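You operate a simulated robot arm through the tools that you are given. There is no shell and no other tool. Be economical: measure what you need, move in short steps, check, and stop when the job is done.

The job below is to be done with a simulated two-armed robot. You get a single attempt, and the scene is never put back.

TASK
Press the router link button three times. Then stack the teal module that says "57" from the front of the receiver bench on top of the teal module marked "25". Then take the roll of blue tape and leave it on the middle shelf of the open shelving. Keep to this order.

The check looks at the end state, three seconds after you hand in, the way a careful person would. Anything else that was tipped, shoved, dropped, spilled or broken makes it a failure.

THE ROBOT
Two 7-joint arms with two-finger grippers on one trunk, on a base that drives. Base frame: it is fixed to the floor where the robot stands at the start and does not move with it; the origin is under the middle of the robot, x ahead of it, y to its left, z up. Lengths are in m, angles in rad, forces in N, time in s.
The left shoulder is at the start at [0.05, 0.191, 1.164], the right one opposite. With the tool pointing down near the work surface each hand reaches from about 0.1 to 0.72 m from the robot's upright axis, wherever it stands, measured 20 degrees to its own side. Places, roughly: middle shelf of the open shelving [5.6, -5.3, 0.9]; roll of blue tape (11x11x5 cm) [5.6, -5.4, 1.2]; router link button [0.8, 0, 1.1]; teal module [2.5, -6.5, 0.75]. Payload 2.69 kg a hand.
Tool frame (each hand has its own): the origin (TCP) lies between the finger pads and is the grasp point; the fingertips stand 0.02 m ahead of it; z points along the fingers, y is the line along which they close. The gripper opens to 0.1 m. The gripper's body begins 0.063 m behind the TCP.
Orientation is that of the tool frame in the base frame, as a unit quaternion [x, y, z, w]. With the fingers straight down and closing along the base's y, the tool's x points along the base's -x, its y along +y and its z along -z.

THE INTERFACE
- The arms move only by the tool send_rows. It takes "left_targets", "right_targets" or both (then of equal length, played together; a hand with none holds still); each is a list that holds one entry, the list of rows, each a list of 7 numbers: the shift along the tool's x, y, z in units of 40 mm (1.0 is 40 mm), then the turn, a rotation vector about the tool's x, y, z in units of 4 degrees (1.0 is 4 degrees), then the gripper command, from -1 (fully open) to 1 (shut), values between in proportion. In form: [[[dx, dy, dz, wx, wy, wz, fingers], ...]]. A call has 1 to 20 rows; each row shifts and turns the commanded pose from where the row before left it, along the tool's axes as they then stand. A call with a number of a shift or a turn outside -1 to 1 is refused whole. A row lasts 0.2 s, in which the tool goes at most 0.05 m and 0.15 rad; a call with a longer step from one row to the next is refused whole, and so is a gripper value outside its range. Where a pose cannot be reached the arm comes as near as it can. A force on the tool above 40 N (or 10 N above the force at the start of the call, whichever is more), or a blocked arm, ends the call early, and 0.2 s more pass. The fingers move at their own pace (about 0.153 m/s each) and stop on an object; they squeeze with about 43 N. The grip force told is the motor's: it shows also when the fingers shut on nothing. Time passes only in rows, and 0.2 s behind the last, so rows that do not move let the fingers close. The reply holds the time, the measured pose of the TCP, the force on the tool along the base axes, the opening and the grip force, in the units named above and with some noise, with the torque about the TCP (base axes, N m) and any sound that the robot's microphone picked up.
- Cameras (640 x 400 px; columns grow to the right, rows downward): "scene" is now at [0.1288, 0.0046, 1.413]; the picture's right is [0.04, -1.00, 0.00], its down [0.15, 0.01, -0.99] and it looks along [0.99, 0.04, 0.15] (base axes); focal length 248 px, centre (320, 200). "left" rides on the left gripper at [0.07, 0.019, -0.099] in its tool frame; the picture's right is [-0.26, 0.97, 0.00], its down [-0.75, -0.20, -0.63] and it looks along [-0.61, -0.16, 0.78] (tool axes); focal length 230 px, centre (320, 200). "right" rides on the right gripper at [0.07, -0.019, -0.099] in its tool frame; the picture's right is [0.26, 0.97, 0.00], its down [-0.75, 0.20, -0.63] and it looks along [-0.61, 0.16, 0.78] (tool axes); focal length 230 px, centre (320, 200). There is no depth. A picture from a camera that has moved, and an enlarged one, comes with that camera's place and axes in the base frame and with its lens. The place of the scene camera against the robot may be out by one fixed shift of up to 0.018 m in any direction.
- capture(camera): a new picture of that camera. No time passes.
- raise_lower(by): slides the trunk up (or, below 0, down) by that many m; the arms and the scene camera ride with it, the base frame stays. It gives what a move gives, with no picture.
- roll_base(legs): drives the robot by 1 to 6 legs, each [ahead, left, turn to the left] in m, m and rad, along the robot's own axes; the way and the turn of a leg run together, so that a leg with both is an arc; at most 1.5 m and 3.142 rad a leg. The arms and the cameras ride along, it lands a little off, and it stops where it bumps. It gives what a move gives.
- head_to(pan, tilt): turns the head with the scene camera to pan (to the left, within 1.396 rad either way) and tilt (down, from -0.506 to 1.204), counted from straight ahead of the robot. It gives what a move gives.
- enlarge(camera, box): a new picture of the part [left, top, right, bottom] of that camera's present view, enlarged. No time passes.
- finish_job(): hands the job in; it is judged then, once.

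Work in short steps. Places have to be worked out from the pictures, the camera data and where the tool is seen: move nearer, look again, correct. Check each grasp and each placing, and mend what went wrong. You have 165 turns and 138 pictures in all, those below and enlarged ones among them. Open the grippers and draw the arms clear of the work before you hand the job in, unless the task says otherwise; then end with one line.

The tools are called after ">>>" as name(argument=value, ...) on one line, values as JSON. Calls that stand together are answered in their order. send_rows: Moves the arms, as the interface text tells. Its arguments: {"type":"object","properties":{"left_targets":{"type":"array"},"right_targets":{"type":"array"}},"required":[]} The other tools are called the same way: raise_lower (by) slides the trunk up or down; roll_base (legs) drives the base; head_to (pan, tilt) turns the head that bears the scene camera; capture (camera) takes a picture; enlarge (camera, box) takes an enlarged picture of a part of a camera's view; finish_job () hands the job in.

At the start:

```text
clock: 0.0
left_ee_pos: [0.3554, 0.1269, 1.4347]
left_ee_rot: [-0.001, 1.0, -0.001, 0.001]
left_force: [0.3, -0.7, 0.6]
left_ft_torque: [0.01, 0.02, 0.0]
left_width: 0.1003
left_grasp_force: 0.0
right_ee_pos: [0.3934, -0.2096, 1.4072]
right_ee_rot: [0.0, 1.0, 0.0, 0.001]
right_force: [0.3, -0.9, -0.1]
right_ft_torque: [-0.01, -0.04, 0.03]
right_width: 0.1
right_grasp_force: 0.1
trunk travel left (down, up): [-0.222, 0.101]
robot x, y, heading: [0.0001, 0.0041, 0.001]
head pan, tilt: [0.037, -0.145]
```

scene: 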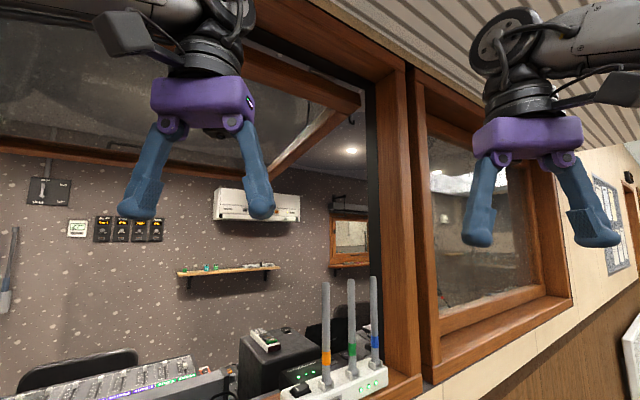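
right: 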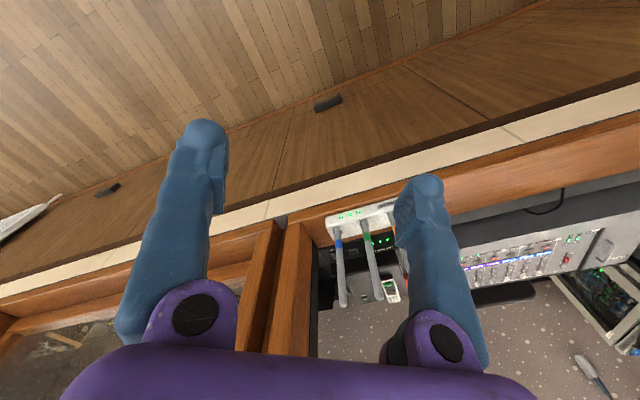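
left: 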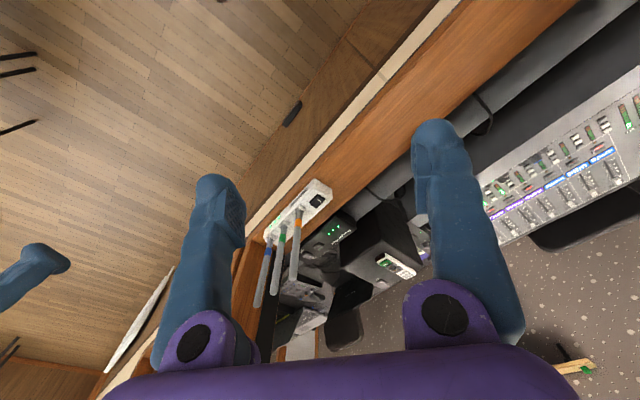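

The router sits at the window sill at the lower middle of the scene picture. I tilt the head down to see it better.

>>> head_to(pan=0.0, tilt=0.4)

>>> capture(camera="scene")

>>> enlarge(camera="left", box=[220, 160, 380, 260])

```text
clock: 1.0
left_ee_pos: [0.3548, 0.1265, 1.4341]
left_ee_rot: [-0.001, 1.0, -0.001, 0.001]
left_force: [-0.5, -0.3, 1.0]
left_ft_torque: [-0.01, 0.0, -0.01]
left_width: 0.0998
left_grasp_force: 0.0
right_ee_pos: [0.3924, -0.2095, 1.4074]
right_ee_rot: [-0.001, 1.0, 0.0, 0.0]
right_force: [1.0, -0.9, 0.1]
right_ft_torque: [0.05, 0.02, 0.05]
right_width: 0.1
right_grasp_force: 0.1
trunk travel left (down, up): [-0.222, 0.101]
robot x, y, heading: [0.0013, -0.0032, 0.002]
head pan, tilt: [0.0, 0.4]
```

```text
134 pictures are left
camera scene: at [0.136, 0.0014, 1.3632], right [0.0, -1.0, 0.0], down [-0.39, 0.0, -0.92], along [0.92, 0.0, -0.39], focal length 248 px, centre (320, 200)
```

scene: 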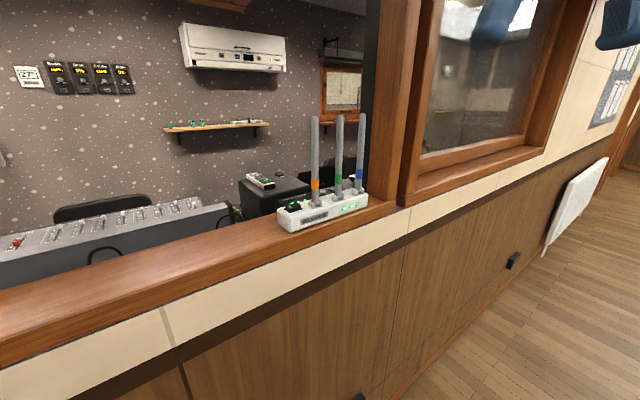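

```text
4.00 times, centred on (300, 210) of left
camera zoom: at [0.2844, 0.1441, 1.5342], right [0.26, 0.97, 0.0], down [0.75, -0.2, 0.63], along [0.61, -0.16, -0.78], focal length 920 px, centre (400, 160)
```

zoom: 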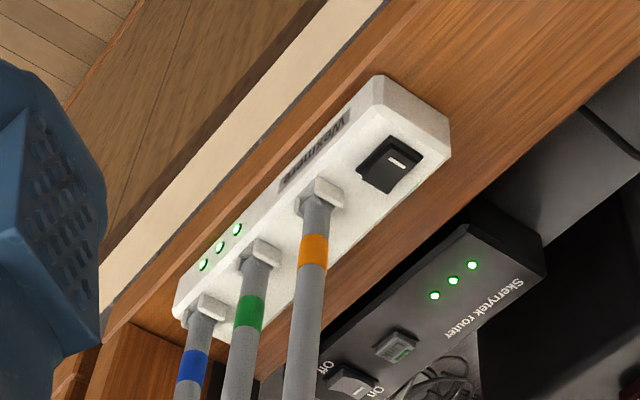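

Two devices: a white one on the sill with a black rocker, and behind it a black "Skerrytek router" with a button and an on/off switch. I enlarge to read labels.

>>> enlarge(camera="scene", box=[270, 160, 382, 230])

>>> enlarge(camera="left", box=[280, 210, 360, 260])

>>> enlarge(camera="right", box=[310, 190, 438, 310])

```text
5.71 times, centred on (326, 195) of scene
camera zoom: at [0.136, 0.0014, 1.3632], right [0.0, -1.0, 0.0], down [-0.39, 0.0, -0.92], along [0.92, 0.0, -0.39], focal length 1419 px, centre (286, 229)
```

zoom: 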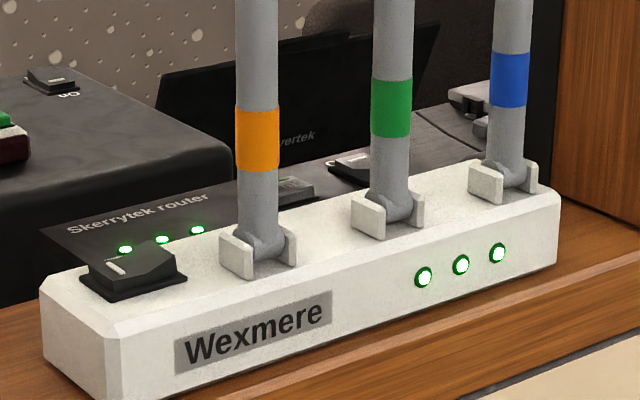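

```text
8.00 times, centred on (320, 235) of left
camera zoom: at [0.2844, 0.1441, 1.5342], right [0.26, 0.97, 0.0], down [0.75, -0.2, 0.63], along [0.61, -0.16, -0.78], focal length 1841 px, centre (320, -80)
```

zoom: 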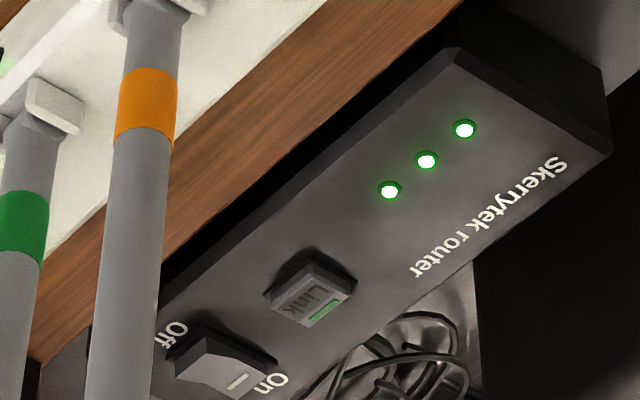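

```text
3.33 times, centred on (374, 250) of right
camera zoom: at [0.3227, -0.2299, 1.5075], right [-0.26, 0.97, 0.0], down [0.75, 0.2, 0.63], along [0.61, 0.16, -0.78], focal length 767 px, centre (140, 33)
```

zoom: 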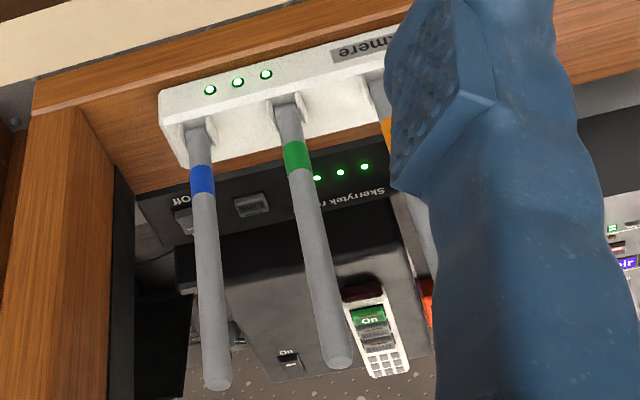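

Triangulating from both wrist cameras: link button about (0.816, 0.000, 1.079), on the black router; antennas are vertical at x≈0.65 (y 0.01, -0.04, -0.09), tops z≈1.31. I'll raise the trunk, then drive nearer and turn right so that the left arm comes in from the left of the antennas.

>>> raise_lower(by=0.1)

>>> roll_base(legs=[[0.15, 0.1, 0.0], [0.0, 0.0, -0.4]])

>>> capture(camera="left")

>>> head_to(pan=0.2, tilt=0.6)

>>> capture(camera="scene")

```text
clock: 2.3
left_ee_pos: [0.3555, 0.1264, 1.5339]
left_ee_rot: [-0.001, 1.0, -0.001, 0.001]
left_force: [-0.1, 0.3, 0.3]
left_ft_torque: [-0.01, 0.01, 0.03]
left_width: 0.0999
left_grasp_force: 0.0
right_ee_pos: [0.3929, -0.2085, 1.5088]
right_ee_rot: [0.0, 1.0, 0.0, 0.001]
right_force: [0.6, -0.1, -0.3]
right_ft_torque: [-0.01, 0.01, 0.02]
right_width: 0.0999
right_grasp_force: 0.1
trunk travel left (down, up): [-0.322, 0.001]
robot x, y, heading: [0.0015, 0.0007, 0.001]
head pan, tilt: [0.0, 0.4]
```

```text
clock: 3.6
left_ee_pos: [0.4526, 0.191, 1.5321]
left_ee_rot: [-0.002, 1.0, -0.002, -0.002]
left_force: [0.5, -0.3, -0.1]
left_ft_torque: [-0.05, 0.05, 0.01]
left_width: 0.1
left_grasp_force: 0.1
right_ee_pos: [0.4918, -0.1444, 1.5058]
right_ee_rot: [-0.002, 1.0, -0.002, -0.003]
right_force: [1.0, 0.6, 0.2]
right_ft_torque: [-0.04, 0.09, 0.01]
right_width: 0.1001
right_grasp_force: 0.0
trunk travel left (down, up): [-0.322, 0.001]
robot x, y, heading: [0.0924, 0.0594, 0.002]
head pan, tilt: [0.0, 0.4]
stopped in leg 1: the robot was blocked; the commanded pose is now the measured one
```

```text
129 pictures are left
camera left: at [0.3831, 0.2089, 1.6324], right [0.25, 0.97, -0.01], down [0.75, -0.19, 0.63], along [0.61, -0.16, -0.78], focal length 230 px, centre (320, 200)
```

left: 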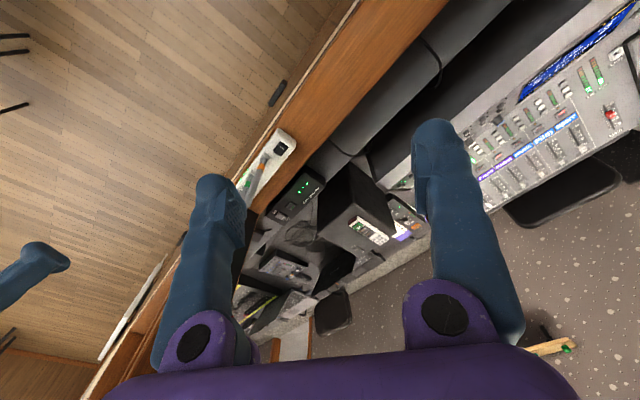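

```text
clock: 4.3
left_ee_pos: [0.4484, 0.1862, 1.5344]
left_ee_rot: [-0.002, 1.0, 0.0, 0.001]
left_force: [0.5, 0.7, -0.2]
left_ft_torque: [-0.01, -0.07, 0.0]
left_width: 0.1
left_grasp_force: 0.0
right_ee_pos: [0.4846, -0.1492, 1.5073]
right_ee_rot: [-0.001, 1.0, 0.0, 0.0]
right_force: [-0.8, -1.0, -0.7]
right_ft_torque: [0.07, -0.04, -0.01]
right_width: 0.1001
right_grasp_force: 0.0
trunk travel left (down, up): [-0.322, 0.001]
robot x, y, heading: [0.0919, 0.062, 0.002]
head pan, tilt: [0.201, 0.6]
```

```text
128 pictures are left
camera scene: at [0.2222, 0.0785, 1.4451], right [0.2, -0.98, 0.0], down [-0.55, -0.11, -0.83], along [0.81, 0.17, -0.56], focal length 248 px, centre (320, 200)
```

scene: 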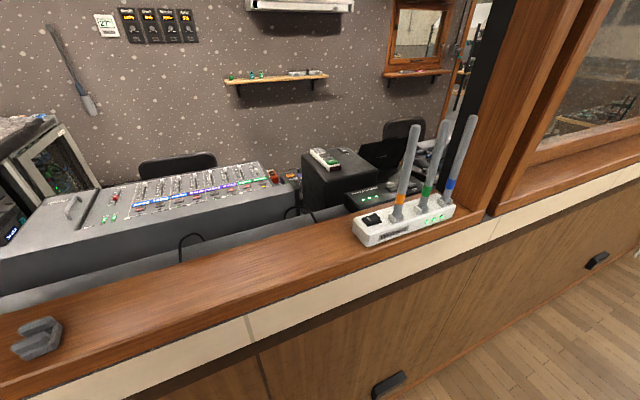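

The base bumped at x≈0.09, so I can't get closer head-on. I back off slightly, turn right about 0.7 rad so that the left shoulder comes forward, and see the pose.

>>> roll_base(legs=[[-0.06, 0.06, 0.0], [0.0, 0.0, -0.7]])

>>> head_to(pan=0.6, tilt=0.6)

>>> capture(camera="left")

>>> capture(camera="scene")

```text
clock: 7.4
left_ee_pos: [0.3888, -0.0121, 1.534]
left_ee_rot: [0.342, 0.94, -0.002, -0.001]
left_force: [-0.1, -1.0, -0.3]
left_ft_torque: [0.02, 0.0, 0.02]
left_width: 0.1
left_grasp_force: 0.0
right_ee_pos: [0.2021, -0.2931, 1.5072]
right_ee_rot: [0.342, 0.94, 0.001, -0.001]
right_force: [-0.8, -0.9, 0.2]
right_ft_torque: [0.02, 0.03, 0.01]
right_width: 0.0999
right_grasp_force: 0.0
trunk travel left (down, up): [-0.322, 0.001]
robot x, y, heading: [0.0302, 0.1225, -0.701]
head pan, tilt: [0.201, 0.6]
```

```text
clock: 8.3
left_ee_pos: [0.3874, -0.0117, 1.5342]
left_ee_rot: [0.341, 0.94, -0.002, 0.0]
left_force: [-0.7, 0.4, 0.8]
left_ft_torque: [-0.01, 0.02, 0.05]
left_width: 0.0999
left_grasp_force: 0.0
right_ee_pos: [0.2018, -0.2913, 1.5066]
right_ee_rot: [0.341, 0.94, 0.001, -0.001]
right_force: [0.0, 0.0, -0.1]
right_ft_torque: [0.01, -0.01, -0.01]
right_width: 0.0999
right_grasp_force: 0.0
trunk travel left (down, up): [-0.322, 0.001]
robot x, y, heading: [0.0379, 0.1184, -0.7]
head pan, tilt: [0.6, 0.6]
```

```text
127 pictures are left
camera left: at [0.3465, 0.0466, 1.6339], right [0.82, 0.58, 0.0], down [0.45, -0.63, 0.63], along [0.36, -0.52, -0.78], focal length 230 px, centre (320, 200)
```

left: 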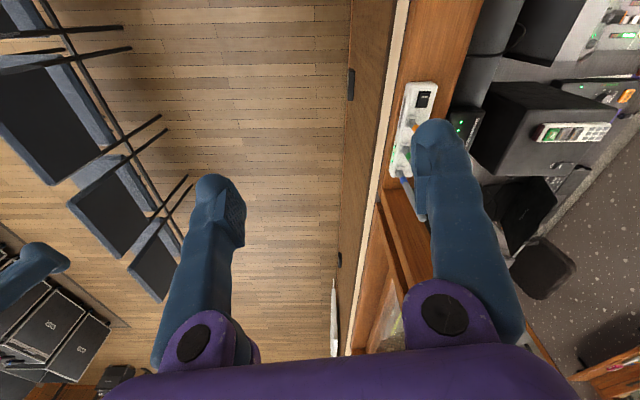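

```text
126 pictures are left
camera scene: at [0.1566, 0.0868, 1.4449], right [-0.1, -1.0, 0.0], down [-0.56, 0.06, -0.83], along [0.82, -0.08, -0.56], focal length 248 px, centre (320, 200)
```

scene: 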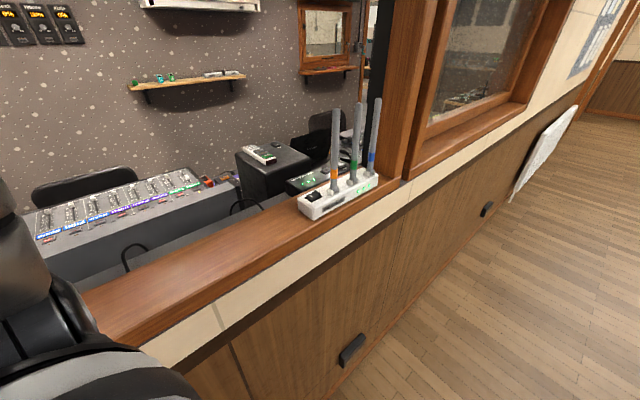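

The shoulder line to the button would pass close to the orange antenna, so I shift the base left along the wall (to y≈0.25) and then move the left hand high over the sill, closed and tilted.

>>> roll_base(legs=[[-0.061, 0.119, 0.0]])

```text
clock: 9.2
left_ee_pos: [0.391, 0.0073, 1.5345]
left_ee_rot: [0.344, 0.939, -0.002, 0.0]
left_force: [-0.5, -0.1, 1.2]
left_ft_torque: [-0.06, -0.01, -0.03]
left_width: 0.0999
left_grasp_force: 0.0
right_ee_pos: [0.202, -0.2726, 1.5072]
right_ee_rot: [0.344, 0.939, -0.001, -0.001]
right_force: [0.6, 0.4, 1.0]
right_ft_torque: [-0.04, 0.02, 0.01]
right_width: 0.0999
right_grasp_force: 0.0
trunk travel left (down, up): [-0.322, 0.001]
robot x, y, heading: [0.0358, 0.1373, -0.708]
head pan, tilt: [0.6, 0.6]
stopped in leg 1: the robot was blocked; the commanded pose is now the measured one
```

Blocked by the wall on the front-left corner; I slide parallel to the wall with a slight back-off instead.

>>> roll_base(legs=[[-0.085, 0.084, 0.0]])

```text
clock: 10.8
left_ee_pos: [0.3269, 0.0864, 1.5353]
left_ee_rot: [0.348, 0.938, -0.002, 0.0]
left_force: [-0.5, 0.4, -0.6]
left_ft_torque: [-0.01, 0.02, -0.01]
left_width: 0.0998
left_grasp_force: 0.0
right_ee_pos: [0.1378, -0.1916, 1.507]
right_ee_rot: [0.348, 0.937, 0.001, -0.001]
right_force: [-0.6, 0.5, 0.2]
right_ft_torque: [-0.01, 0.0, 0.01]
right_width: 0.1
right_grasp_force: 0.0
trunk travel left (down, up): [-0.322, 0.001]
robot x, y, heading: [-0.0226, 0.2239, -0.709]
head pan, tilt: [0.6, 0.6]
stopped in leg 1: the robot was blocked; the commanded pose is now the measured one
```

Blocked again though I'd backed away from the wall. I look to the robot's left to see what's there.

>>> head_to(pan=1.39, tilt=0.9)

>>> capture(camera="scene")

>>> head_to(pan=-1.39, tilt=0.9)

>>> capture(camera="scene")

```text
clock: 12.0
left_ee_pos: [0.3287, 0.0849, 1.5342]
left_ee_rot: [0.348, 0.937, -0.002, 0.0]
left_force: [-0.7, 0.5, 0.0]
left_ft_torque: [0.02, 0.0, 0.02]
left_width: 0.1
left_grasp_force: 0.1
right_ee_pos: [0.1377, -0.1939, 1.5071]
right_ee_rot: [0.349, 0.937, 0.002, 0.0]
right_force: [-0.3, 0.5, 0.1]
right_ft_torque: [0.01, -0.03, -0.03]
right_width: 0.1001
right_grasp_force: 0.0
trunk travel left (down, up): [-0.322, 0.001]
robot x, y, heading: [-0.0259, 0.2191, -0.711]
head pan, tilt: [1.389, 0.901]
```

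```text
125 pictures are left
camera scene: at [0.0684, 0.2444, 1.4202], right [0.63, -0.78, 0.0], down [-0.61, -0.49, -0.62], along [0.48, 0.39, -0.78], focal length 248 px, centre (320, 200)
```

scene: 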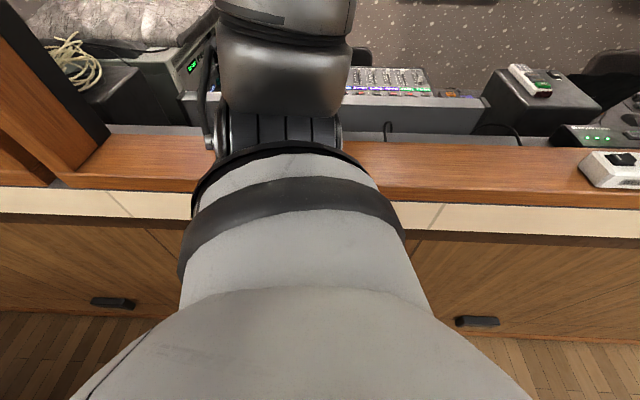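

```text
clock: 14.4
left_ee_pos: [0.3276, 0.0864, 1.5338]
left_ee_rot: [0.348, 0.938, -0.002, 0.0]
left_force: [0.2, 0.4, 0.7]
left_ft_torque: [-0.02, -0.02, -0.03]
left_width: 0.0998
left_grasp_force: 0.1
right_ee_pos: [0.1385, -0.1937, 1.5059]
right_ee_rot: [0.349, 0.937, 0.0, -0.001]
right_force: [0.4, -0.4, 0.1]
right_ft_torque: [-0.02, 0.02, -0.02]
right_width: 0.1
right_grasp_force: 0.0
trunk travel left (down, up): [-0.322, 0.001]
robot x, y, heading: [-0.0265, 0.2214, -0.707]
head pan, tilt: [-1.389, 0.901]
```

```text
124 pictures are left
camera scene: at [-0.0285, 0.132, 1.4201], right [-0.86, 0.5, 0.0], down [0.4, 0.68, -0.62], along [-0.31, -0.54, -0.78], focal length 248 px, centre (320, 200)
```

scene: 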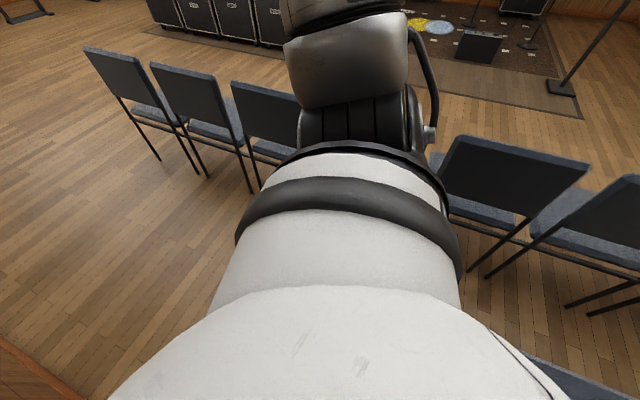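

The pictures show the wall runs diagonally: its normal is about (0.78, 0.63), and all the bumps are at the same distance from it. In wall coordinates the antennas stand between me and the button, so I approach from the left: base at about (0.11, 0), heading -0.37.

>>> roll_base(legs=[[0.247, -0.078, 0.0], [0.0, 0.0, 0.337]])

>>> head_to(pan=0.35, tilt=0.5)

>>> capture(camera="left")

>>> capture(camera="scene")

```text
clock: 17.3
left_ee_pos: [0.4879, -0.007, 1.5333]
left_ee_rot: [0.182, 0.983, -0.001, -0.001]
left_force: [-0.4, 0.5, -0.1]
left_ft_torque: [0.03, 0.01, 0.02]
left_width: 0.1
left_grasp_force: 0.0
right_ee_pos: [0.4027, -0.3344, 1.5076]
right_ee_rot: [0.184, 0.983, 0.0, -0.001]
right_force: [0.0, 0.2, 0.7]
right_ft_torque: [-0.03, -0.02, 0.05]
right_width: 0.1001
right_grasp_force: 0.0
trunk travel left (down, up): [-0.322, 0.001]
robot x, y, heading: [0.1094, 0.0035, -0.367]
head pan, tilt: [-1.389, 0.901]
```

```text
clock: 19.1
left_ee_pos: [0.4876, -0.0056, 1.5339]
left_ee_rot: [0.182, 0.983, -0.002, 0.0]
left_force: [0.5, 0.2, 0.4]
left_ft_torque: [0.02, -0.01, 0.02]
left_width: 0.1001
left_grasp_force: 0.0
right_ee_pos: [0.4039, -0.3333, 1.5066]
right_ee_rot: [0.183, 0.983, 0.0, -0.001]
right_force: [1.1, 1.1, 0.5]
right_ft_torque: [0.01, -0.03, 0.02]
right_width: 0.0999
right_grasp_force: 0.1
trunk travel left (down, up): [-0.322, 0.001]
robot x, y, heading: [0.1079, 0.0061, -0.369]
head pan, tilt: [0.351, 0.499]
```

```text
123 pictures are left
camera left: at [0.4287, 0.035, 1.6336], right [0.59, 0.81, 0.0], down [0.63, -0.45, 0.63], along [0.51, -0.37, -0.78], focal length 230 px, centre (320, 200)
```

left: 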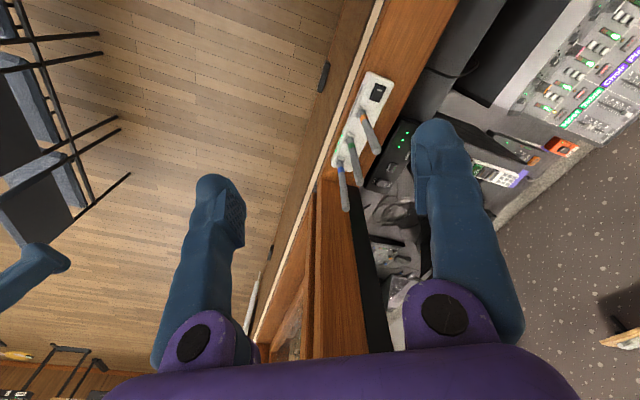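

```text
122 pictures are left
camera scene: at [0.242, -0.0116, 1.454], right [-0.02, -1.0, 0.0], down [-0.48, 0.01, -0.88], along [0.88, -0.01, -0.48], focal length 248 px, centre (320, 200)
```

scene: 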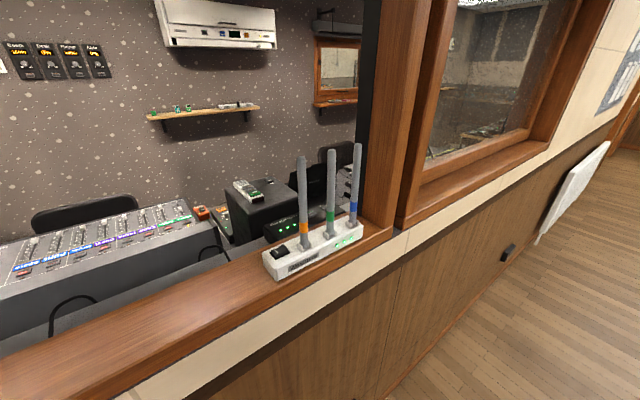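

I check the button in an enlarged left view before moving the hand over.

>>> enlarge(camera="left", box=[330, 120, 426, 220])

>>> send_rows(left_targets=[[[-0.95, 0.384, 0, 0, 0, 0, 1], [-0.95, 0.384, 0, 0, 0, 0, 1], [-0.95, 0.384, 0, 0, 0, 0, 1], [-0.95, 0.384, 0, 0, 0, 0, 1], [-0.95, 0.384, 0, 0, 0, 0, 1], [-0.95, 0.384, 0, 0, 0, 0, 1], [-0.95, 0.384, 0, 0, 0, 0, 1], [-0.95, 0.384, 0, 0, 0, 0, 1]]])

>>> capture(camera="left")

>>> capture(camera="scene")

```text
4.00 times, centred on (378, 170) of left
camera zoom: at [0.4287, 0.035, 1.6336], right [0.59, 0.81, 0.0], down [0.63, -0.45, 0.63], along [0.51, -0.37, -0.78], focal length 920 px, centre (88, 320)
```

zoom: 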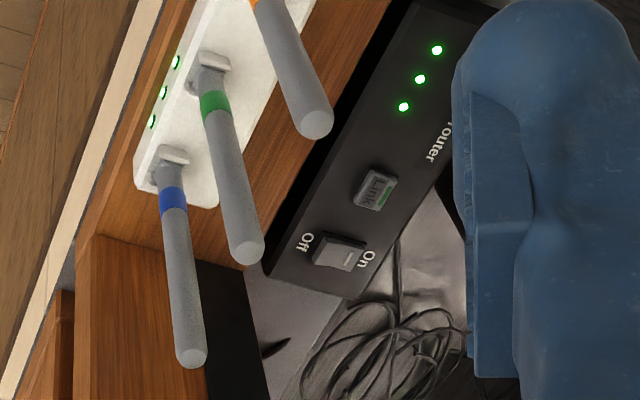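

```text
clock: 20.9
left_ee_pos: [0.7312, 0.0219, 1.436]
left_ee_rot: [0.182, 0.983, -0.001, 0.002]
left_force: [0.8, 0.0, 0.0]
left_ft_torque: [0.02, -0.02, 0.02]
left_width: 0.0003
left_grasp_force: 29.8
left hand out of reach, approached as far as the arm can: row 2, 3, 4, 5, 6, 7, 8
right_ee_pos: [0.4036, -0.3348, 1.5069]
right_ee_rot: [0.183, 0.983, 0.0, 0.001]
right_force: [0.4, 0.2, -0.7]
right_ft_torque: [0.01, -0.03, 0.03]
right_width: 0.1001
right_grasp_force: 0.1
trunk travel left (down, up): [-0.322, 0.001]
robot x, y, heading: [0.1092, 0.0022, -0.368]
head pan, tilt: [0.351, 0.499]
```

```text
120 pictures are left
camera left: at [0.6722, 0.0632, 1.5356], right [0.59, 0.81, 0.0], down [0.63, -0.45, 0.63], along [0.51, -0.37, -0.77], focal length 230 px, centre (320, 200)
```

left: 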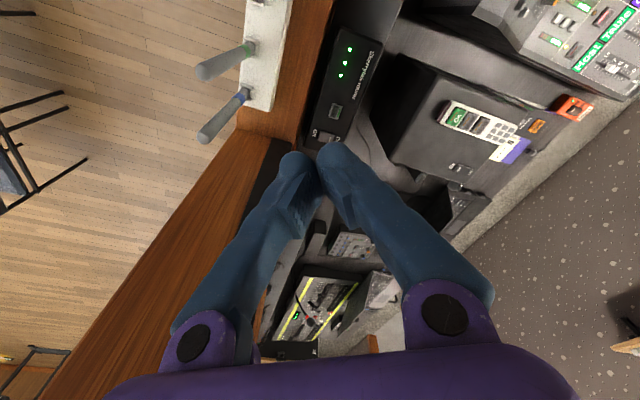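

```text
119 pictures are left
camera scene: at [0.2421, -0.0122, 1.454], right [-0.02, -1.0, 0.0], down [-0.48, 0.01, -0.88], along [0.88, -0.01, -0.48], focal length 248 px, centre (320, 200)
```

scene: 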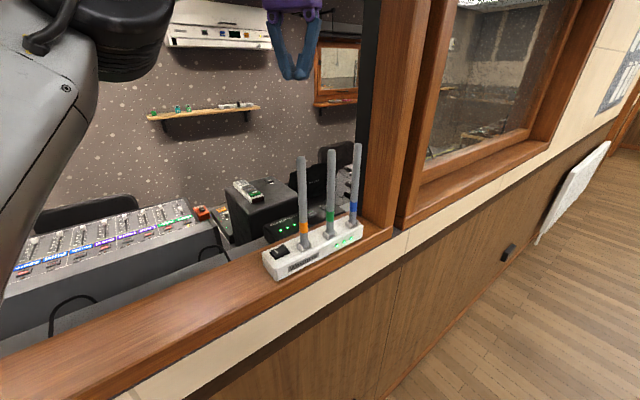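

The reach at that height is short, but lower it will extend. The arm passes left of the antennas. I lower by 0.16 m and check how the commanded pose behaves.

>>> send_rows(left_targets=[[[0, 0, 1, 0, 0, 0, 1], [0, 0, 1, 0, 0, 0, 1], [0, 0, 1, 0, 0, 0, 1], [0, 0, 1, 0, 0, 0, 1]]])

```text
clock: 21.9
left_ee_pos: [0.7336, 0.0208, 1.2709]
left_ee_rot: [0.181, 0.983, -0.002, 0.001]
left_force: [-0.9, 0.1, -0.1]
left_ft_torque: [0.0, 0.0, 0.04]
left_width: 0.0
left_grasp_force: 29.9
right_ee_pos: [0.4042, -0.3322, 1.5071]
right_ee_rot: [0.182, 0.983, -0.001, -0.002]
right_force: [0.1, 0.7, -0.5]
right_ft_torque: [-0.01, 0.04, -0.01]
right_width: 0.0998
right_grasp_force: 0.0
trunk travel left (down, up): [-0.322, 0.001]
robot x, y, heading: [0.1103, -0.0007, -0.371]
head pan, tilt: [0.351, 0.499]
```

The command follows the actual pose. Now I shift toward the button at this height (1.27): delta (+0.079, -0.020).

>>> send_rows(left_targets=[[[-0.68, 0.08, 0, 0, 0, 0, 1], [-0.68, 0.08, 0, 0, 0, 0, 1], [-0.68, 0.08, 0, 0, 0, 0, 1], [0, 0, 0.5, 0, 0, 0, 1], [0, 0, 0.5, 0, 0, 0, 1]]])

>>> capture(camera="left")

>>> capture(camera="scene")

```text
clock: 23.1
left_ee_pos: [0.81, 0.0004, 1.2331]
left_ee_rot: [0.182, 0.983, -0.002, -0.001]
left_force: [-0.2, 0.0, 0.4]
left_ft_torque: [0.0, 0.01, -0.02]
left_width: 0.0
left_grasp_force: 29.4
right_ee_pos: [0.4023, -0.3342, 1.5077]
right_ee_rot: [0.182, 0.983, 0.0, -0.001]
right_force: [-0.1, 0.2, -0.8]
right_ft_torque: [0.0, 0.02, -0.01]
right_width: 0.1002
right_grasp_force: 0.1
trunk travel left (down, up): [-0.322, 0.001]
robot x, y, heading: [0.1078, 0.0031, -0.369]
head pan, tilt: [0.351, 0.499]
```

```text
118 pictures are left
camera left: at [0.7515, 0.0418, 1.3325], right [0.59, 0.81, 0.0], down [0.63, -0.45, 0.63], along [0.51, -0.37, -0.78], focal length 230 px, centre (320, 200)
```

left: 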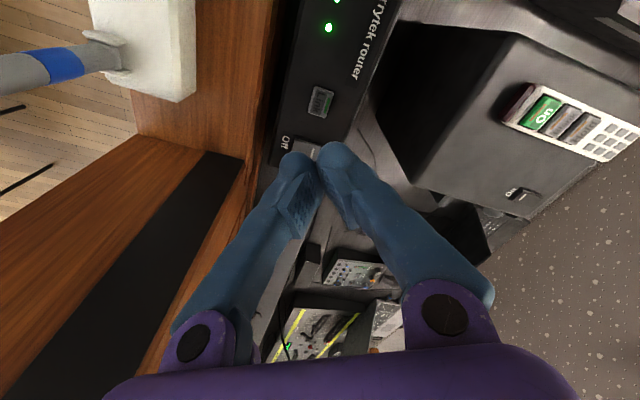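

```text
117 pictures are left
camera scene: at [0.2423, -0.0116, 1.454], right [-0.02, -1.0, 0.0], down [-0.48, 0.01, -0.88], along [0.88, -0.01, -0.48], focal length 248 px, centre (320, 200)
```

scene: 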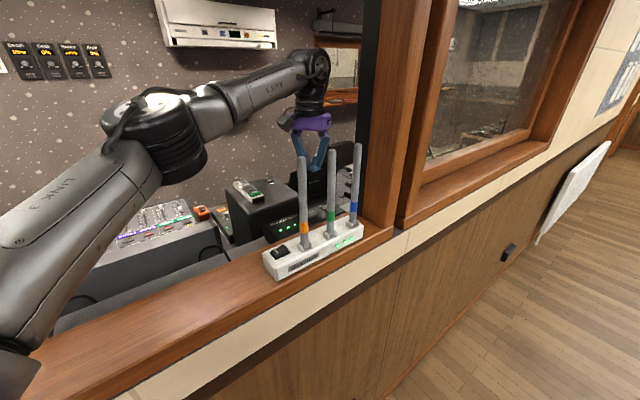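

The hand is directly above the button (estimated (0.810,-0.001)). I lower by 0.11 and look.

>>> send_rows(left_targets=[[[0, 0.02, 0.9, 0, 0, 0, 1], [0, 0, 0.9, 0, 0, 0, 1], [0, 0, 0.9, 0, 0, 0, 1]]])

>>> enlarge(camera="left", box=[240, 80, 400, 180])

```text
clock: 23.9
left_ee_pos: [0.8122, -0.0001, 1.1254]
left_ee_rot: [0.182, 0.983, -0.001, 0.0]
left_force: [0.3, 0.1, 0.1]
left_ft_torque: [0.0, 0.0, 0.03]
left_width: 0.0
left_grasp_force: 29.7
right_ee_pos: [0.4034, -0.3329, 1.5063]
right_ee_rot: [0.183, 0.983, -0.001, -0.001]
right_force: [-0.1, 0.1, 0.0]
right_ft_torque: [0.0, 0.02, -0.01]
right_width: 0.0999
right_grasp_force: 0.0
trunk travel left (down, up): [-0.322, 0.001]
robot x, y, heading: [0.1106, 0.0008, -0.368]
head pan, tilt: [0.351, 0.499]
```

```text
4.00 times, centred on (320, 130) of left
camera zoom: at [0.7527, 0.0415, 1.2257], right [0.59, 0.81, 0.0], down [0.63, -0.45, 0.63], along [0.51, -0.37, -0.78], focal length 920 px, centre (320, 480)
```

zoom: 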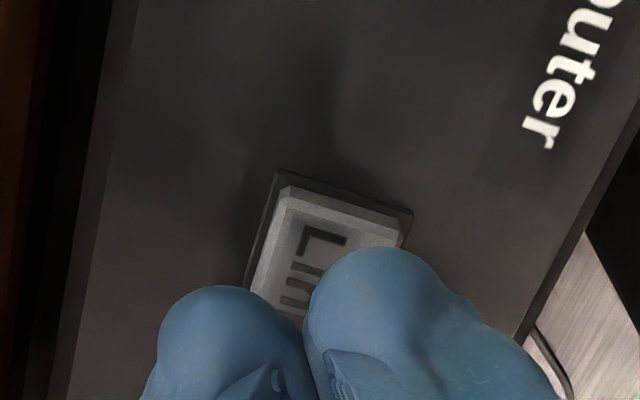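

The fingertip is over the button. I go down slowly to find contact.

>>> send_rows(left_targets=[[[0, 0, 0.4, 0, 0, 0, 1], [0, 0, 0.1, 0, 0, 0, 1], [0, 0, 0.1, 0, 0, 0, 1], [0, 0, 0.08, 0, 0, 0, 1], [0, 0, 0.08, 0, 0, 0, 1]]])

```text
clock: 25.1
left_ee_pos: [0.8105, 0.0006, 1.1013]
left_ee_rot: [0.181, 0.984, -0.003, 0.006]
left_force: [11.2, 3.9, 31.7]
left_ft_torque: [0.14, -0.02, -0.06]
left_width: 0.0061
left_grasp_force: 29.1
right_ee_pos: [0.4001, -0.3328, 1.5078]
right_ee_rot: [0.183, 0.983, 0.001, 0.0]
right_force: [-0.2, -0.6, 0.5]
right_ft_torque: [0.02, -0.01, 0.0]
right_width: 0.1003
right_grasp_force: 0.1
trunk travel left (down, up): [-0.322, 0.001]
robot x, y, heading: [0.1111, 0.0038, -0.368]
head pan, tilt: [0.351, 0.499]
heard: click
```

A click at TCP z≈1.10 with ~32 N: press one. I lift off fully and look.

>>> send_rows(left_targets=[[[0, 0, -0.4, 0, 0, 0, 1], [0, 0, -0.4, 0, 0, 0, 1], [0, 0, 0, 0, 0, 0, 1], [0, 0, 0, 0, 0, 0, 1]]])

>>> enlarge(camera="left", box=[240, 80, 400, 180])

```text
clock: 26.1
left_ee_pos: [0.812, 0.0005, 1.1271]
left_ee_rot: [0.182, 0.983, -0.002, 0.0]
left_force: [-0.4, 0.3, -0.5]
left_ft_torque: [-0.01, 0.02, -0.02]
left_width: 0.0003
left_grasp_force: 28.8
right_ee_pos: [0.4019, -0.3323, 1.5073]
right_ee_rot: [0.183, 0.983, 0.001, 0.0]
right_force: [-0.2, 0.1, 0.6]
right_ft_torque: [-0.04, -0.02, 0.03]
right_width: 0.1
right_grasp_force: 0.1
trunk travel left (down, up): [-0.322, 0.001]
robot x, y, heading: [0.1093, 0.0008, -0.364]
head pan, tilt: [0.351, 0.499]
```

```text
4.00 times, centred on (320, 130) of left
camera zoom: at [0.7519, 0.0421, 1.2263], right [0.59, 0.81, 0.0], down [0.63, -0.45, 0.63], along [0.51, -0.37, -0.78], focal length 920 px, centre (320, 480)
```

zoom: 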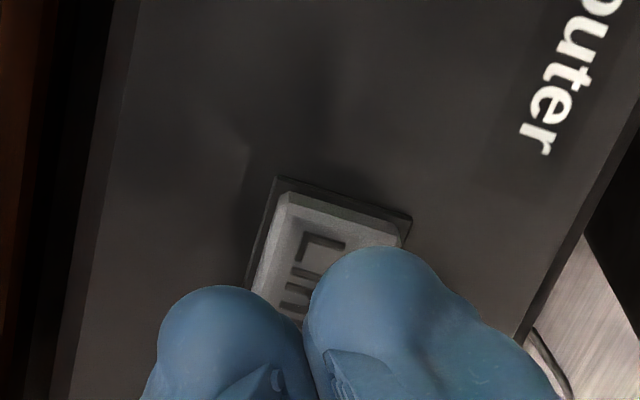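

The button sprang back and nothing moved. Second press with the same motion, then release.

>>> send_rows(left_targets=[[[0, 0, 0.4, 0, 0, 0, 1], [0, 0, 0.1, 0, 0, 0, 1], [0, 0, 0.1, 0, 0, 0, 1], [0, 0, 0.1, 0, 0, 0, 1], [0, 0, 0.1, 0, 0, 0, 1]]])

>>> send_rows(left_targets=[[[0, 0, -0.4, 0, 0, 0, 1], [0, 0, -0.4, 0, 0, 0, 1], [0, 0, 0, 0, 0, 0, 1], [0, 0, 0, 0, 0, 0, 1]]])

```text
clock: 27.3
left_ee_pos: [0.8103, 0.0014, 1.1021]
left_ee_rot: [0.181, 0.983, -0.003, 0.005]
left_force: [8.3, -0.4, 29.4]
left_ft_torque: [0.05, -0.01, -0.17]
left_width: 0.0058
left_grasp_force: 30.0
right_ee_pos: [0.3995, -0.3338, 1.5077]
right_ee_rot: [0.183, 0.983, 0.0, 0.0]
right_force: [-0.2, -0.4, -0.2]
right_ft_torque: [0.04, -0.01, -0.03]
right_width: 0.1
right_grasp_force: 0.0
trunk travel left (down, up): [-0.322, 0.001]
robot x, y, heading: [0.1104, 0.0025, -0.371]
head pan, tilt: [0.351, 0.499]
heard: click
```

```text
clock: 28.3
left_ee_pos: [0.8107, 0.0006, 1.1277]
left_ee_rot: [0.183, 0.983, -0.002, 0.0]
left_force: [0.7, 0.1, -0.6]
left_ft_torque: [0.02, 0.02, 0.01]
left_width: 0.0
left_grasp_force: 29.2
right_ee_pos: [0.4028, -0.3338, 1.5066]
right_ee_rot: [0.183, 0.983, 0.001, -0.001]
right_force: [0.5, 0.5, -0.8]
right_ft_torque: [-0.02, 0.02, -0.01]
right_width: 0.1003
right_grasp_force: 0.1
trunk travel left (down, up): [-0.322, 0.001]
robot x, y, heading: [0.1107, 0.0018, -0.371]
head pan, tilt: [0.351, 0.499]
```

Second click heard and released. Third press, then release.

>>> send_rows(left_targets=[[[0, 0, 0.4, 0, 0, 0, 1], [0, 0, 0.1, 0, 0, 0, 1], [0, 0, 0.1, 0, 0, 0, 1], [0, 0, 0.1, 0, 0, 0, 1], [0, 0, 0.1, 0, 0, 0, 1]]])

>>> send_rows(left_targets=[[[0, 0, -0.4, 0, 0, 0, 1], [0, 0, -0.4, 0, 0, 0, 1], [0, 0, -0.9, 0, 0, 0, 1], [0, 0, -0.9, 0, 0, 0, 1], [0, 0, -0.9, 0, 0, 0, 1], [0, 0, 0, 0, 0, 0, 1]]])

>>> capture(camera="left")

```text
clock: 29.5
left_ee_pos: [0.8116, 0.0015, 1.1011]
left_ee_rot: [0.18, 0.984, -0.002, 0.006]
left_force: [8.2, 5.5, 34.9]
left_ft_torque: [0.19, 0.0, -0.28]
left_width: 0.006
left_grasp_force: 29.2
right_ee_pos: [0.3991, -0.3326, 1.5072]
right_ee_rot: [0.182, 0.983, -0.001, 0.001]
right_force: [-0.9, 0.6, -0.3]
right_ft_torque: [-0.01, 0.02, 0.02]
right_width: 0.1002
right_grasp_force: 0.0
trunk travel left (down, up): [-0.322, 0.001]
robot x, y, heading: [0.1104, 0.0016, -0.368]
head pan, tilt: [0.351, 0.499]
heard: click
```

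```text
clock: 30.9
left_ee_pos: [0.8122, 0.0015, 1.2351]
left_ee_rot: [0.183, 0.983, -0.002, 0.0]
left_force: [-0.2, -0.1, -0.1]
left_ft_torque: [0.01, -0.02, 0.01]
left_width: 0.0
left_grasp_force: 29.6
right_ee_pos: [0.4027, -0.3337, 1.5062]
right_ee_rot: [0.183, 0.983, 0.001, -0.001]
right_force: [-0.1, 1.0, 0.1]
right_ft_torque: [-0.02, 0.0, 0.02]
right_width: 0.0998
right_grasp_force: 0.0
trunk travel left (down, up): [-0.322, 0.001]
robot x, y, heading: [0.1121, 0.0007, -0.367]
head pan, tilt: [0.351, 0.499]
```

```text
114 pictures are left
camera left: at [0.7536, 0.044, 1.334], right [0.59, 0.81, 0.0], down [0.63, -0.45, 0.63], along [0.51, -0.37, -0.78], focal length 230 px, centre (320, 200)
```

left: 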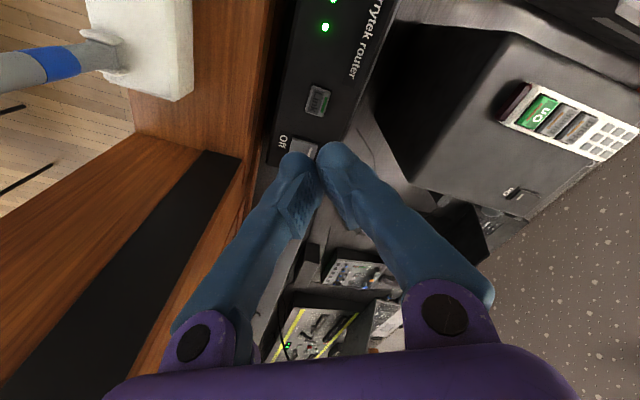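

Three clicks, everything undisturbed. I retrace the arm: up, back left, up, then back over the sill to its travel pose.

>>> send_rows(left_targets=[[[0, 0, -0.9, 0, 0, 0, 1], [0.68, -0.08, 0, 0, 0, 0, 1], [0.68, -0.08, 0, 0, 0, 0, 1], [0.68, -0.08, 0, 0, 0, 0, 1], [0, 0, -0.9, 0, 0, 0, 1], [0, 0, -0.9, 0, 0, 0, 1], [0, 0, -0.9, 0, 0, 0, 1], [0, 0, -0.9, 0, 0, 0, 1], [0.9, -0.3, 0, 0, 0, 0, 1], [0.9, -0.3, 0, 0, 0, 0, 1], [0.9, -0.3, 0, 0, 0, 0, 1], [0.9, -0.3, 0, 0, 0, 0, 1], [0.9, -0.3, 0, 0, 0, 0, 1], [0.9, -0.3, -0.5, 0, 0, 0, 1], [0.9, -0.3, -0.5, 0, 0, 0, -1], [0.9, 0, -0.5, 0, 0, 0, -1]]])

>>> head_to(pan=-0.9, tilt=0.3)

>>> capture(camera="scene")

```text
clock: 34.3
left_ee_pos: [0.4325, 0.0461, 1.4741]
left_ee_rot: [0.181, 0.984, -0.002, 0.0]
left_force: [-0.2, 0.8, 0.5]
left_ft_torque: [-0.02, -0.05, 0.01]
left_width: 0.1001
left_grasp_force: 0.2
right_ee_pos: [0.3999, -0.333, 1.508]
right_ee_rot: [0.183, 0.983, 0.0, 0.0]
right_force: [-1.3, 0.7, 0.2]
right_ft_torque: [-0.03, -0.05, -0.03]
right_width: 0.1001
right_grasp_force: 0.0
trunk travel left (down, up): [-0.322, 0.001]
robot x, y, heading: [0.1117, 0.0044, -0.365]
head pan, tilt: [0.351, 0.499]
```

```text
clock: 35.7
left_ee_pos: [0.4343, 0.0454, 1.4733]
left_ee_rot: [0.183, 0.983, -0.001, 0.0]
left_force: [0.1, 0.0, 0.4]
left_ft_torque: [-0.03, 0.05, -0.03]
left_width: 0.1
left_grasp_force: 0.0
right_ee_pos: [0.403, -0.3334, 1.5062]
right_ee_rot: [0.184, 0.983, 0.0, -0.001]
right_force: [0.6, -0.8, -0.3]
right_ft_torque: [-0.02, 0.02, 0.04]
right_width: 0.1
right_grasp_force: 0.1
trunk travel left (down, up): [-0.322, 0.001]
robot x, y, heading: [0.1063, 0.0014, -0.37]
head pan, tilt: [-0.901, 0.3]
```

```text
113 pictures are left
camera scene: at [0.1789, -0.0992, 1.4724], right [-0.95, -0.3, 0.0], down [-0.09, 0.28, -0.96], along [0.29, -0.91, -0.3], focal length 248 px, centre (320, 200)
```

scene: 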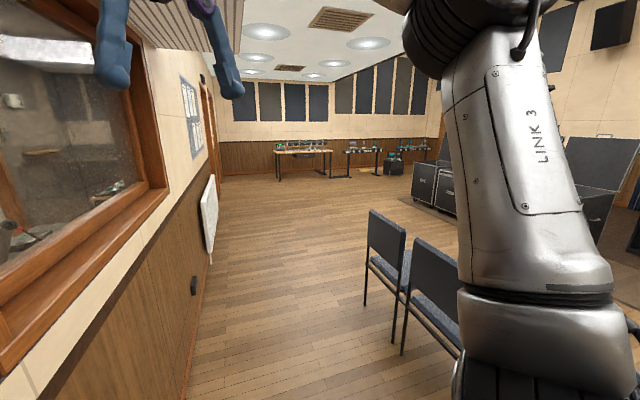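

Task one done. The hall runs along direction (0.63,-0.78); the receiver bench is the far left table. I turn right to face along the wall and drive down the corridor between wall and chairs, then look.

>>> roll_base(legs=[[-0.05, -0.1, 0.0], [0.0, 0.0, -0.52], [1.3, -0.08, 0.0], [1.3, -0.05, 0.0]])

>>> head_to(pan=0.0, tilt=0.3)

>>> capture(camera="scene")

```text
clock: 51.0
left_ee_pos: [1.8671, -2.2991, 1.4748]
left_ee_rot: [0.428, 0.904, -0.001, -0.001]
left_force: [0.7, -0.8, 0.3]
left_ft_torque: [0.01, -0.01, 0.0]
left_width: 0.0999
left_grasp_force: 0.1
right_ee_pos: [1.6491, -2.6118, 1.5069]
right_ee_rot: [0.429, 0.903, 0.0, -0.001]
right_force: [0.3, 0.1, -0.1]
right_ft_torque: [0.01, 0.01, 0.0]
right_width: 0.1002
right_grasp_force: 0.0
trunk travel left (down, up): [-0.322, 0.001]
robot x, y, heading: [1.5665, -2.1729, -0.879]
head pan, tilt: [-0.901, 0.3]
```

```text
clock: 52.2
left_ee_pos: [1.8663, -2.2989, 1.4745]
left_ee_rot: [0.429, 0.903, -0.001, 0.0]
left_force: [-0.3, 0.0, 0.5]
left_ft_torque: [-0.03, 0.01, 0.0]
left_width: 0.1001
left_grasp_force: 0.1
right_ee_pos: [1.6487, -2.613, 1.5061]
right_ee_rot: [0.43, 0.903, 0.0, -0.001]
right_force: [-0.7, -0.3, -0.3]
right_ft_torque: [-0.01, -0.02, -0.04]
right_width: 0.1001
right_grasp_force: 0.1
trunk travel left (down, up): [-0.322, 0.001]
robot x, y, heading: [1.5658, -2.1725, -0.882]
head pan, tilt: [0.0, 0.3]
```

```text
112 pictures are left
camera scene: at [1.6518, -2.2771, 1.4724], right [-0.78, -0.63, 0.0], down [-0.19, 0.23, -0.96], along [0.6, -0.74, -0.3], focal length 248 px, centre (320, 200)
```

scene: 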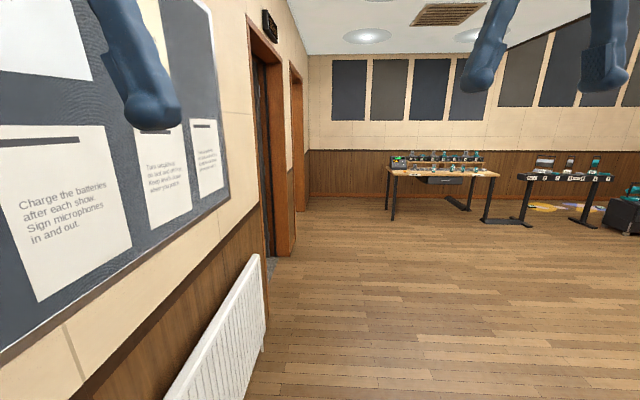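

The bench is ahead to the right (about 3.9 m ahead, 2.0 m right). I drive diagonally and stop about 1 m short.

>>> roll_base(legs=[[0.95, -0.66, 0.0], [0.95, -0.66, 0.0], [0.95, -0.66, 0.0]])

>>> head_to(pan=0.0, tilt=0.5)

>>> capture(camera="scene")

```text
clock: 70.1
left_ee_pos: [2.2034, -5.7599, 1.4738]
left_ee_rot: [0.417, 0.909, -0.001, -0.001]
left_force: [-0.4, -0.1, 0.5]
left_ft_torque: [-0.02, -0.01, 0.0]
left_width: 0.1
left_grasp_force: 0.1
right_ee_pos: [1.9959, -6.0794, 1.5059]
right_ee_rot: [0.417, 0.909, 0.0, -0.001]
right_force: [-0.1, -0.5, -0.2]
right_ft_torque: [0.01, -0.05, -0.02]
right_width: 0.1001
right_grasp_force: 0.1
trunk travel left (down, up): [-0.322, 0.001]
robot x, y, heading: [1.8963, -5.6446, -0.862]
head pan, tilt: [0.0, 0.3]
```

```text
clock: 70.9
left_ee_pos: [2.2042, -5.7607, 1.4736]
left_ee_rot: [0.417, 0.909, -0.001, -0.001]
left_force: [0.2, 0.1, -1.0]
left_ft_torque: [0.0, -0.01, -0.01]
left_width: 0.1002
left_grasp_force: 0.0
right_ee_pos: [1.9961, -6.0782, 1.5073]
right_ee_rot: [0.418, 0.909, 0.001, -0.001]
right_force: [0.2, 1.0, -0.1]
right_ft_torque: [0.01, 0.02, 0.0]
right_width: 0.0999
right_grasp_force: 0.1
trunk travel left (down, up): [-0.322, 0.001]
robot x, y, heading: [1.8964, -5.6413, -0.866]
head pan, tilt: [0.0, 0.499]
```

```text
111 pictures are left
camera scene: at [1.9865, -5.7417, 1.4541], right [-0.76, -0.65, 0.0], down [-0.31, 0.36, -0.88], along [0.57, -0.67, -0.48], focal length 248 px, centre (320, 200)
```

scene: 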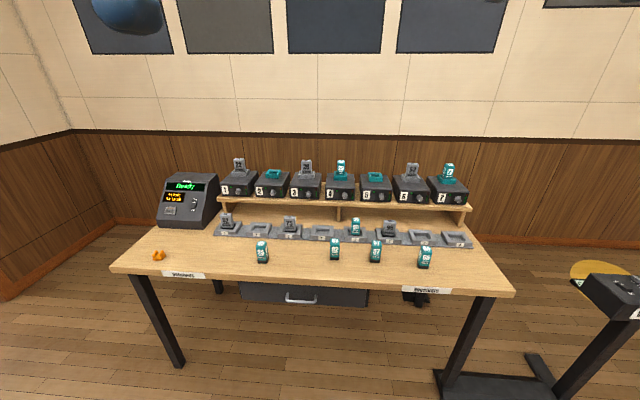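

Good view of the bench. I enlarge to read the module numbers.

>>> enlarge(camera="scene", box=[230, 205, 350, 280])

>>> enlarge(camera="scene", box=[330, 205, 450, 280])

>>> enlarge(camera="scene", box=[210, 145, 480, 255])

```text
5.33 times, centred on (290, 242) of scene
camera zoom: at [1.9865, -5.7417, 1.4541], right [-0.76, -0.65, 0.0], down [-0.31, 0.36, -0.88], along [0.57, -0.67, -0.48], focal length 1325 px, centre (480, -27)
```

zoom: 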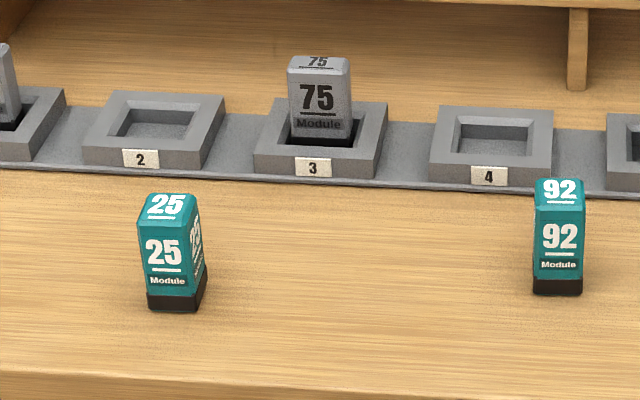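

```text
5.33 times, centred on (390, 242) of scene
camera zoom: at [1.9865, -5.7417, 1.4541], right [-0.76, -0.65, 0.0], down [-0.31, 0.36, -0.88], along [0.57, -0.67, -0.48], focal length 1325 px, centre (-53, -27)
```

zoom: 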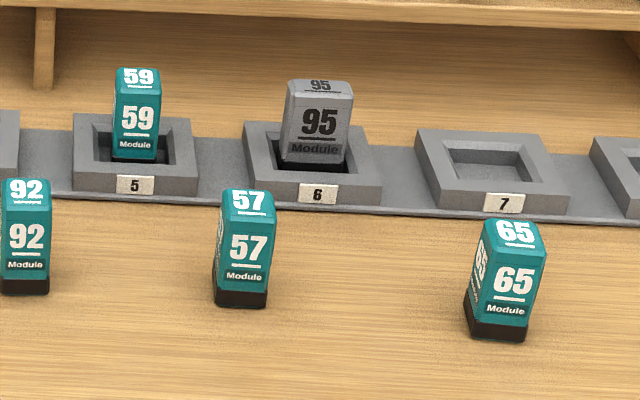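

```text
2.37 times, centred on (345, 200) of scene
camera zoom: at [1.9865, -5.7417, 1.4541], right [-0.76, -0.65, 0.0], down [-0.31, 0.36, -0.88], along [0.57, -0.67, -0.48], focal length 589 px, centre (261, 200)
```

zoom: 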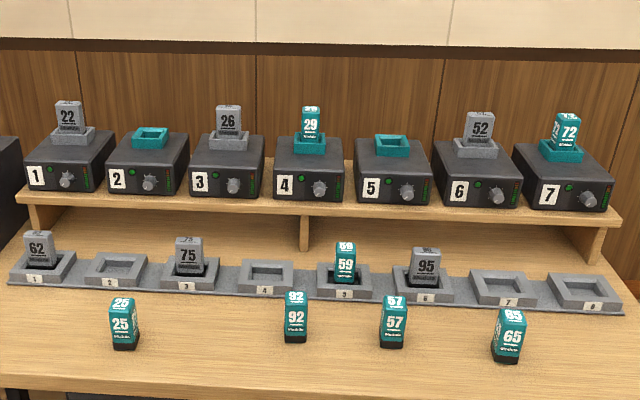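

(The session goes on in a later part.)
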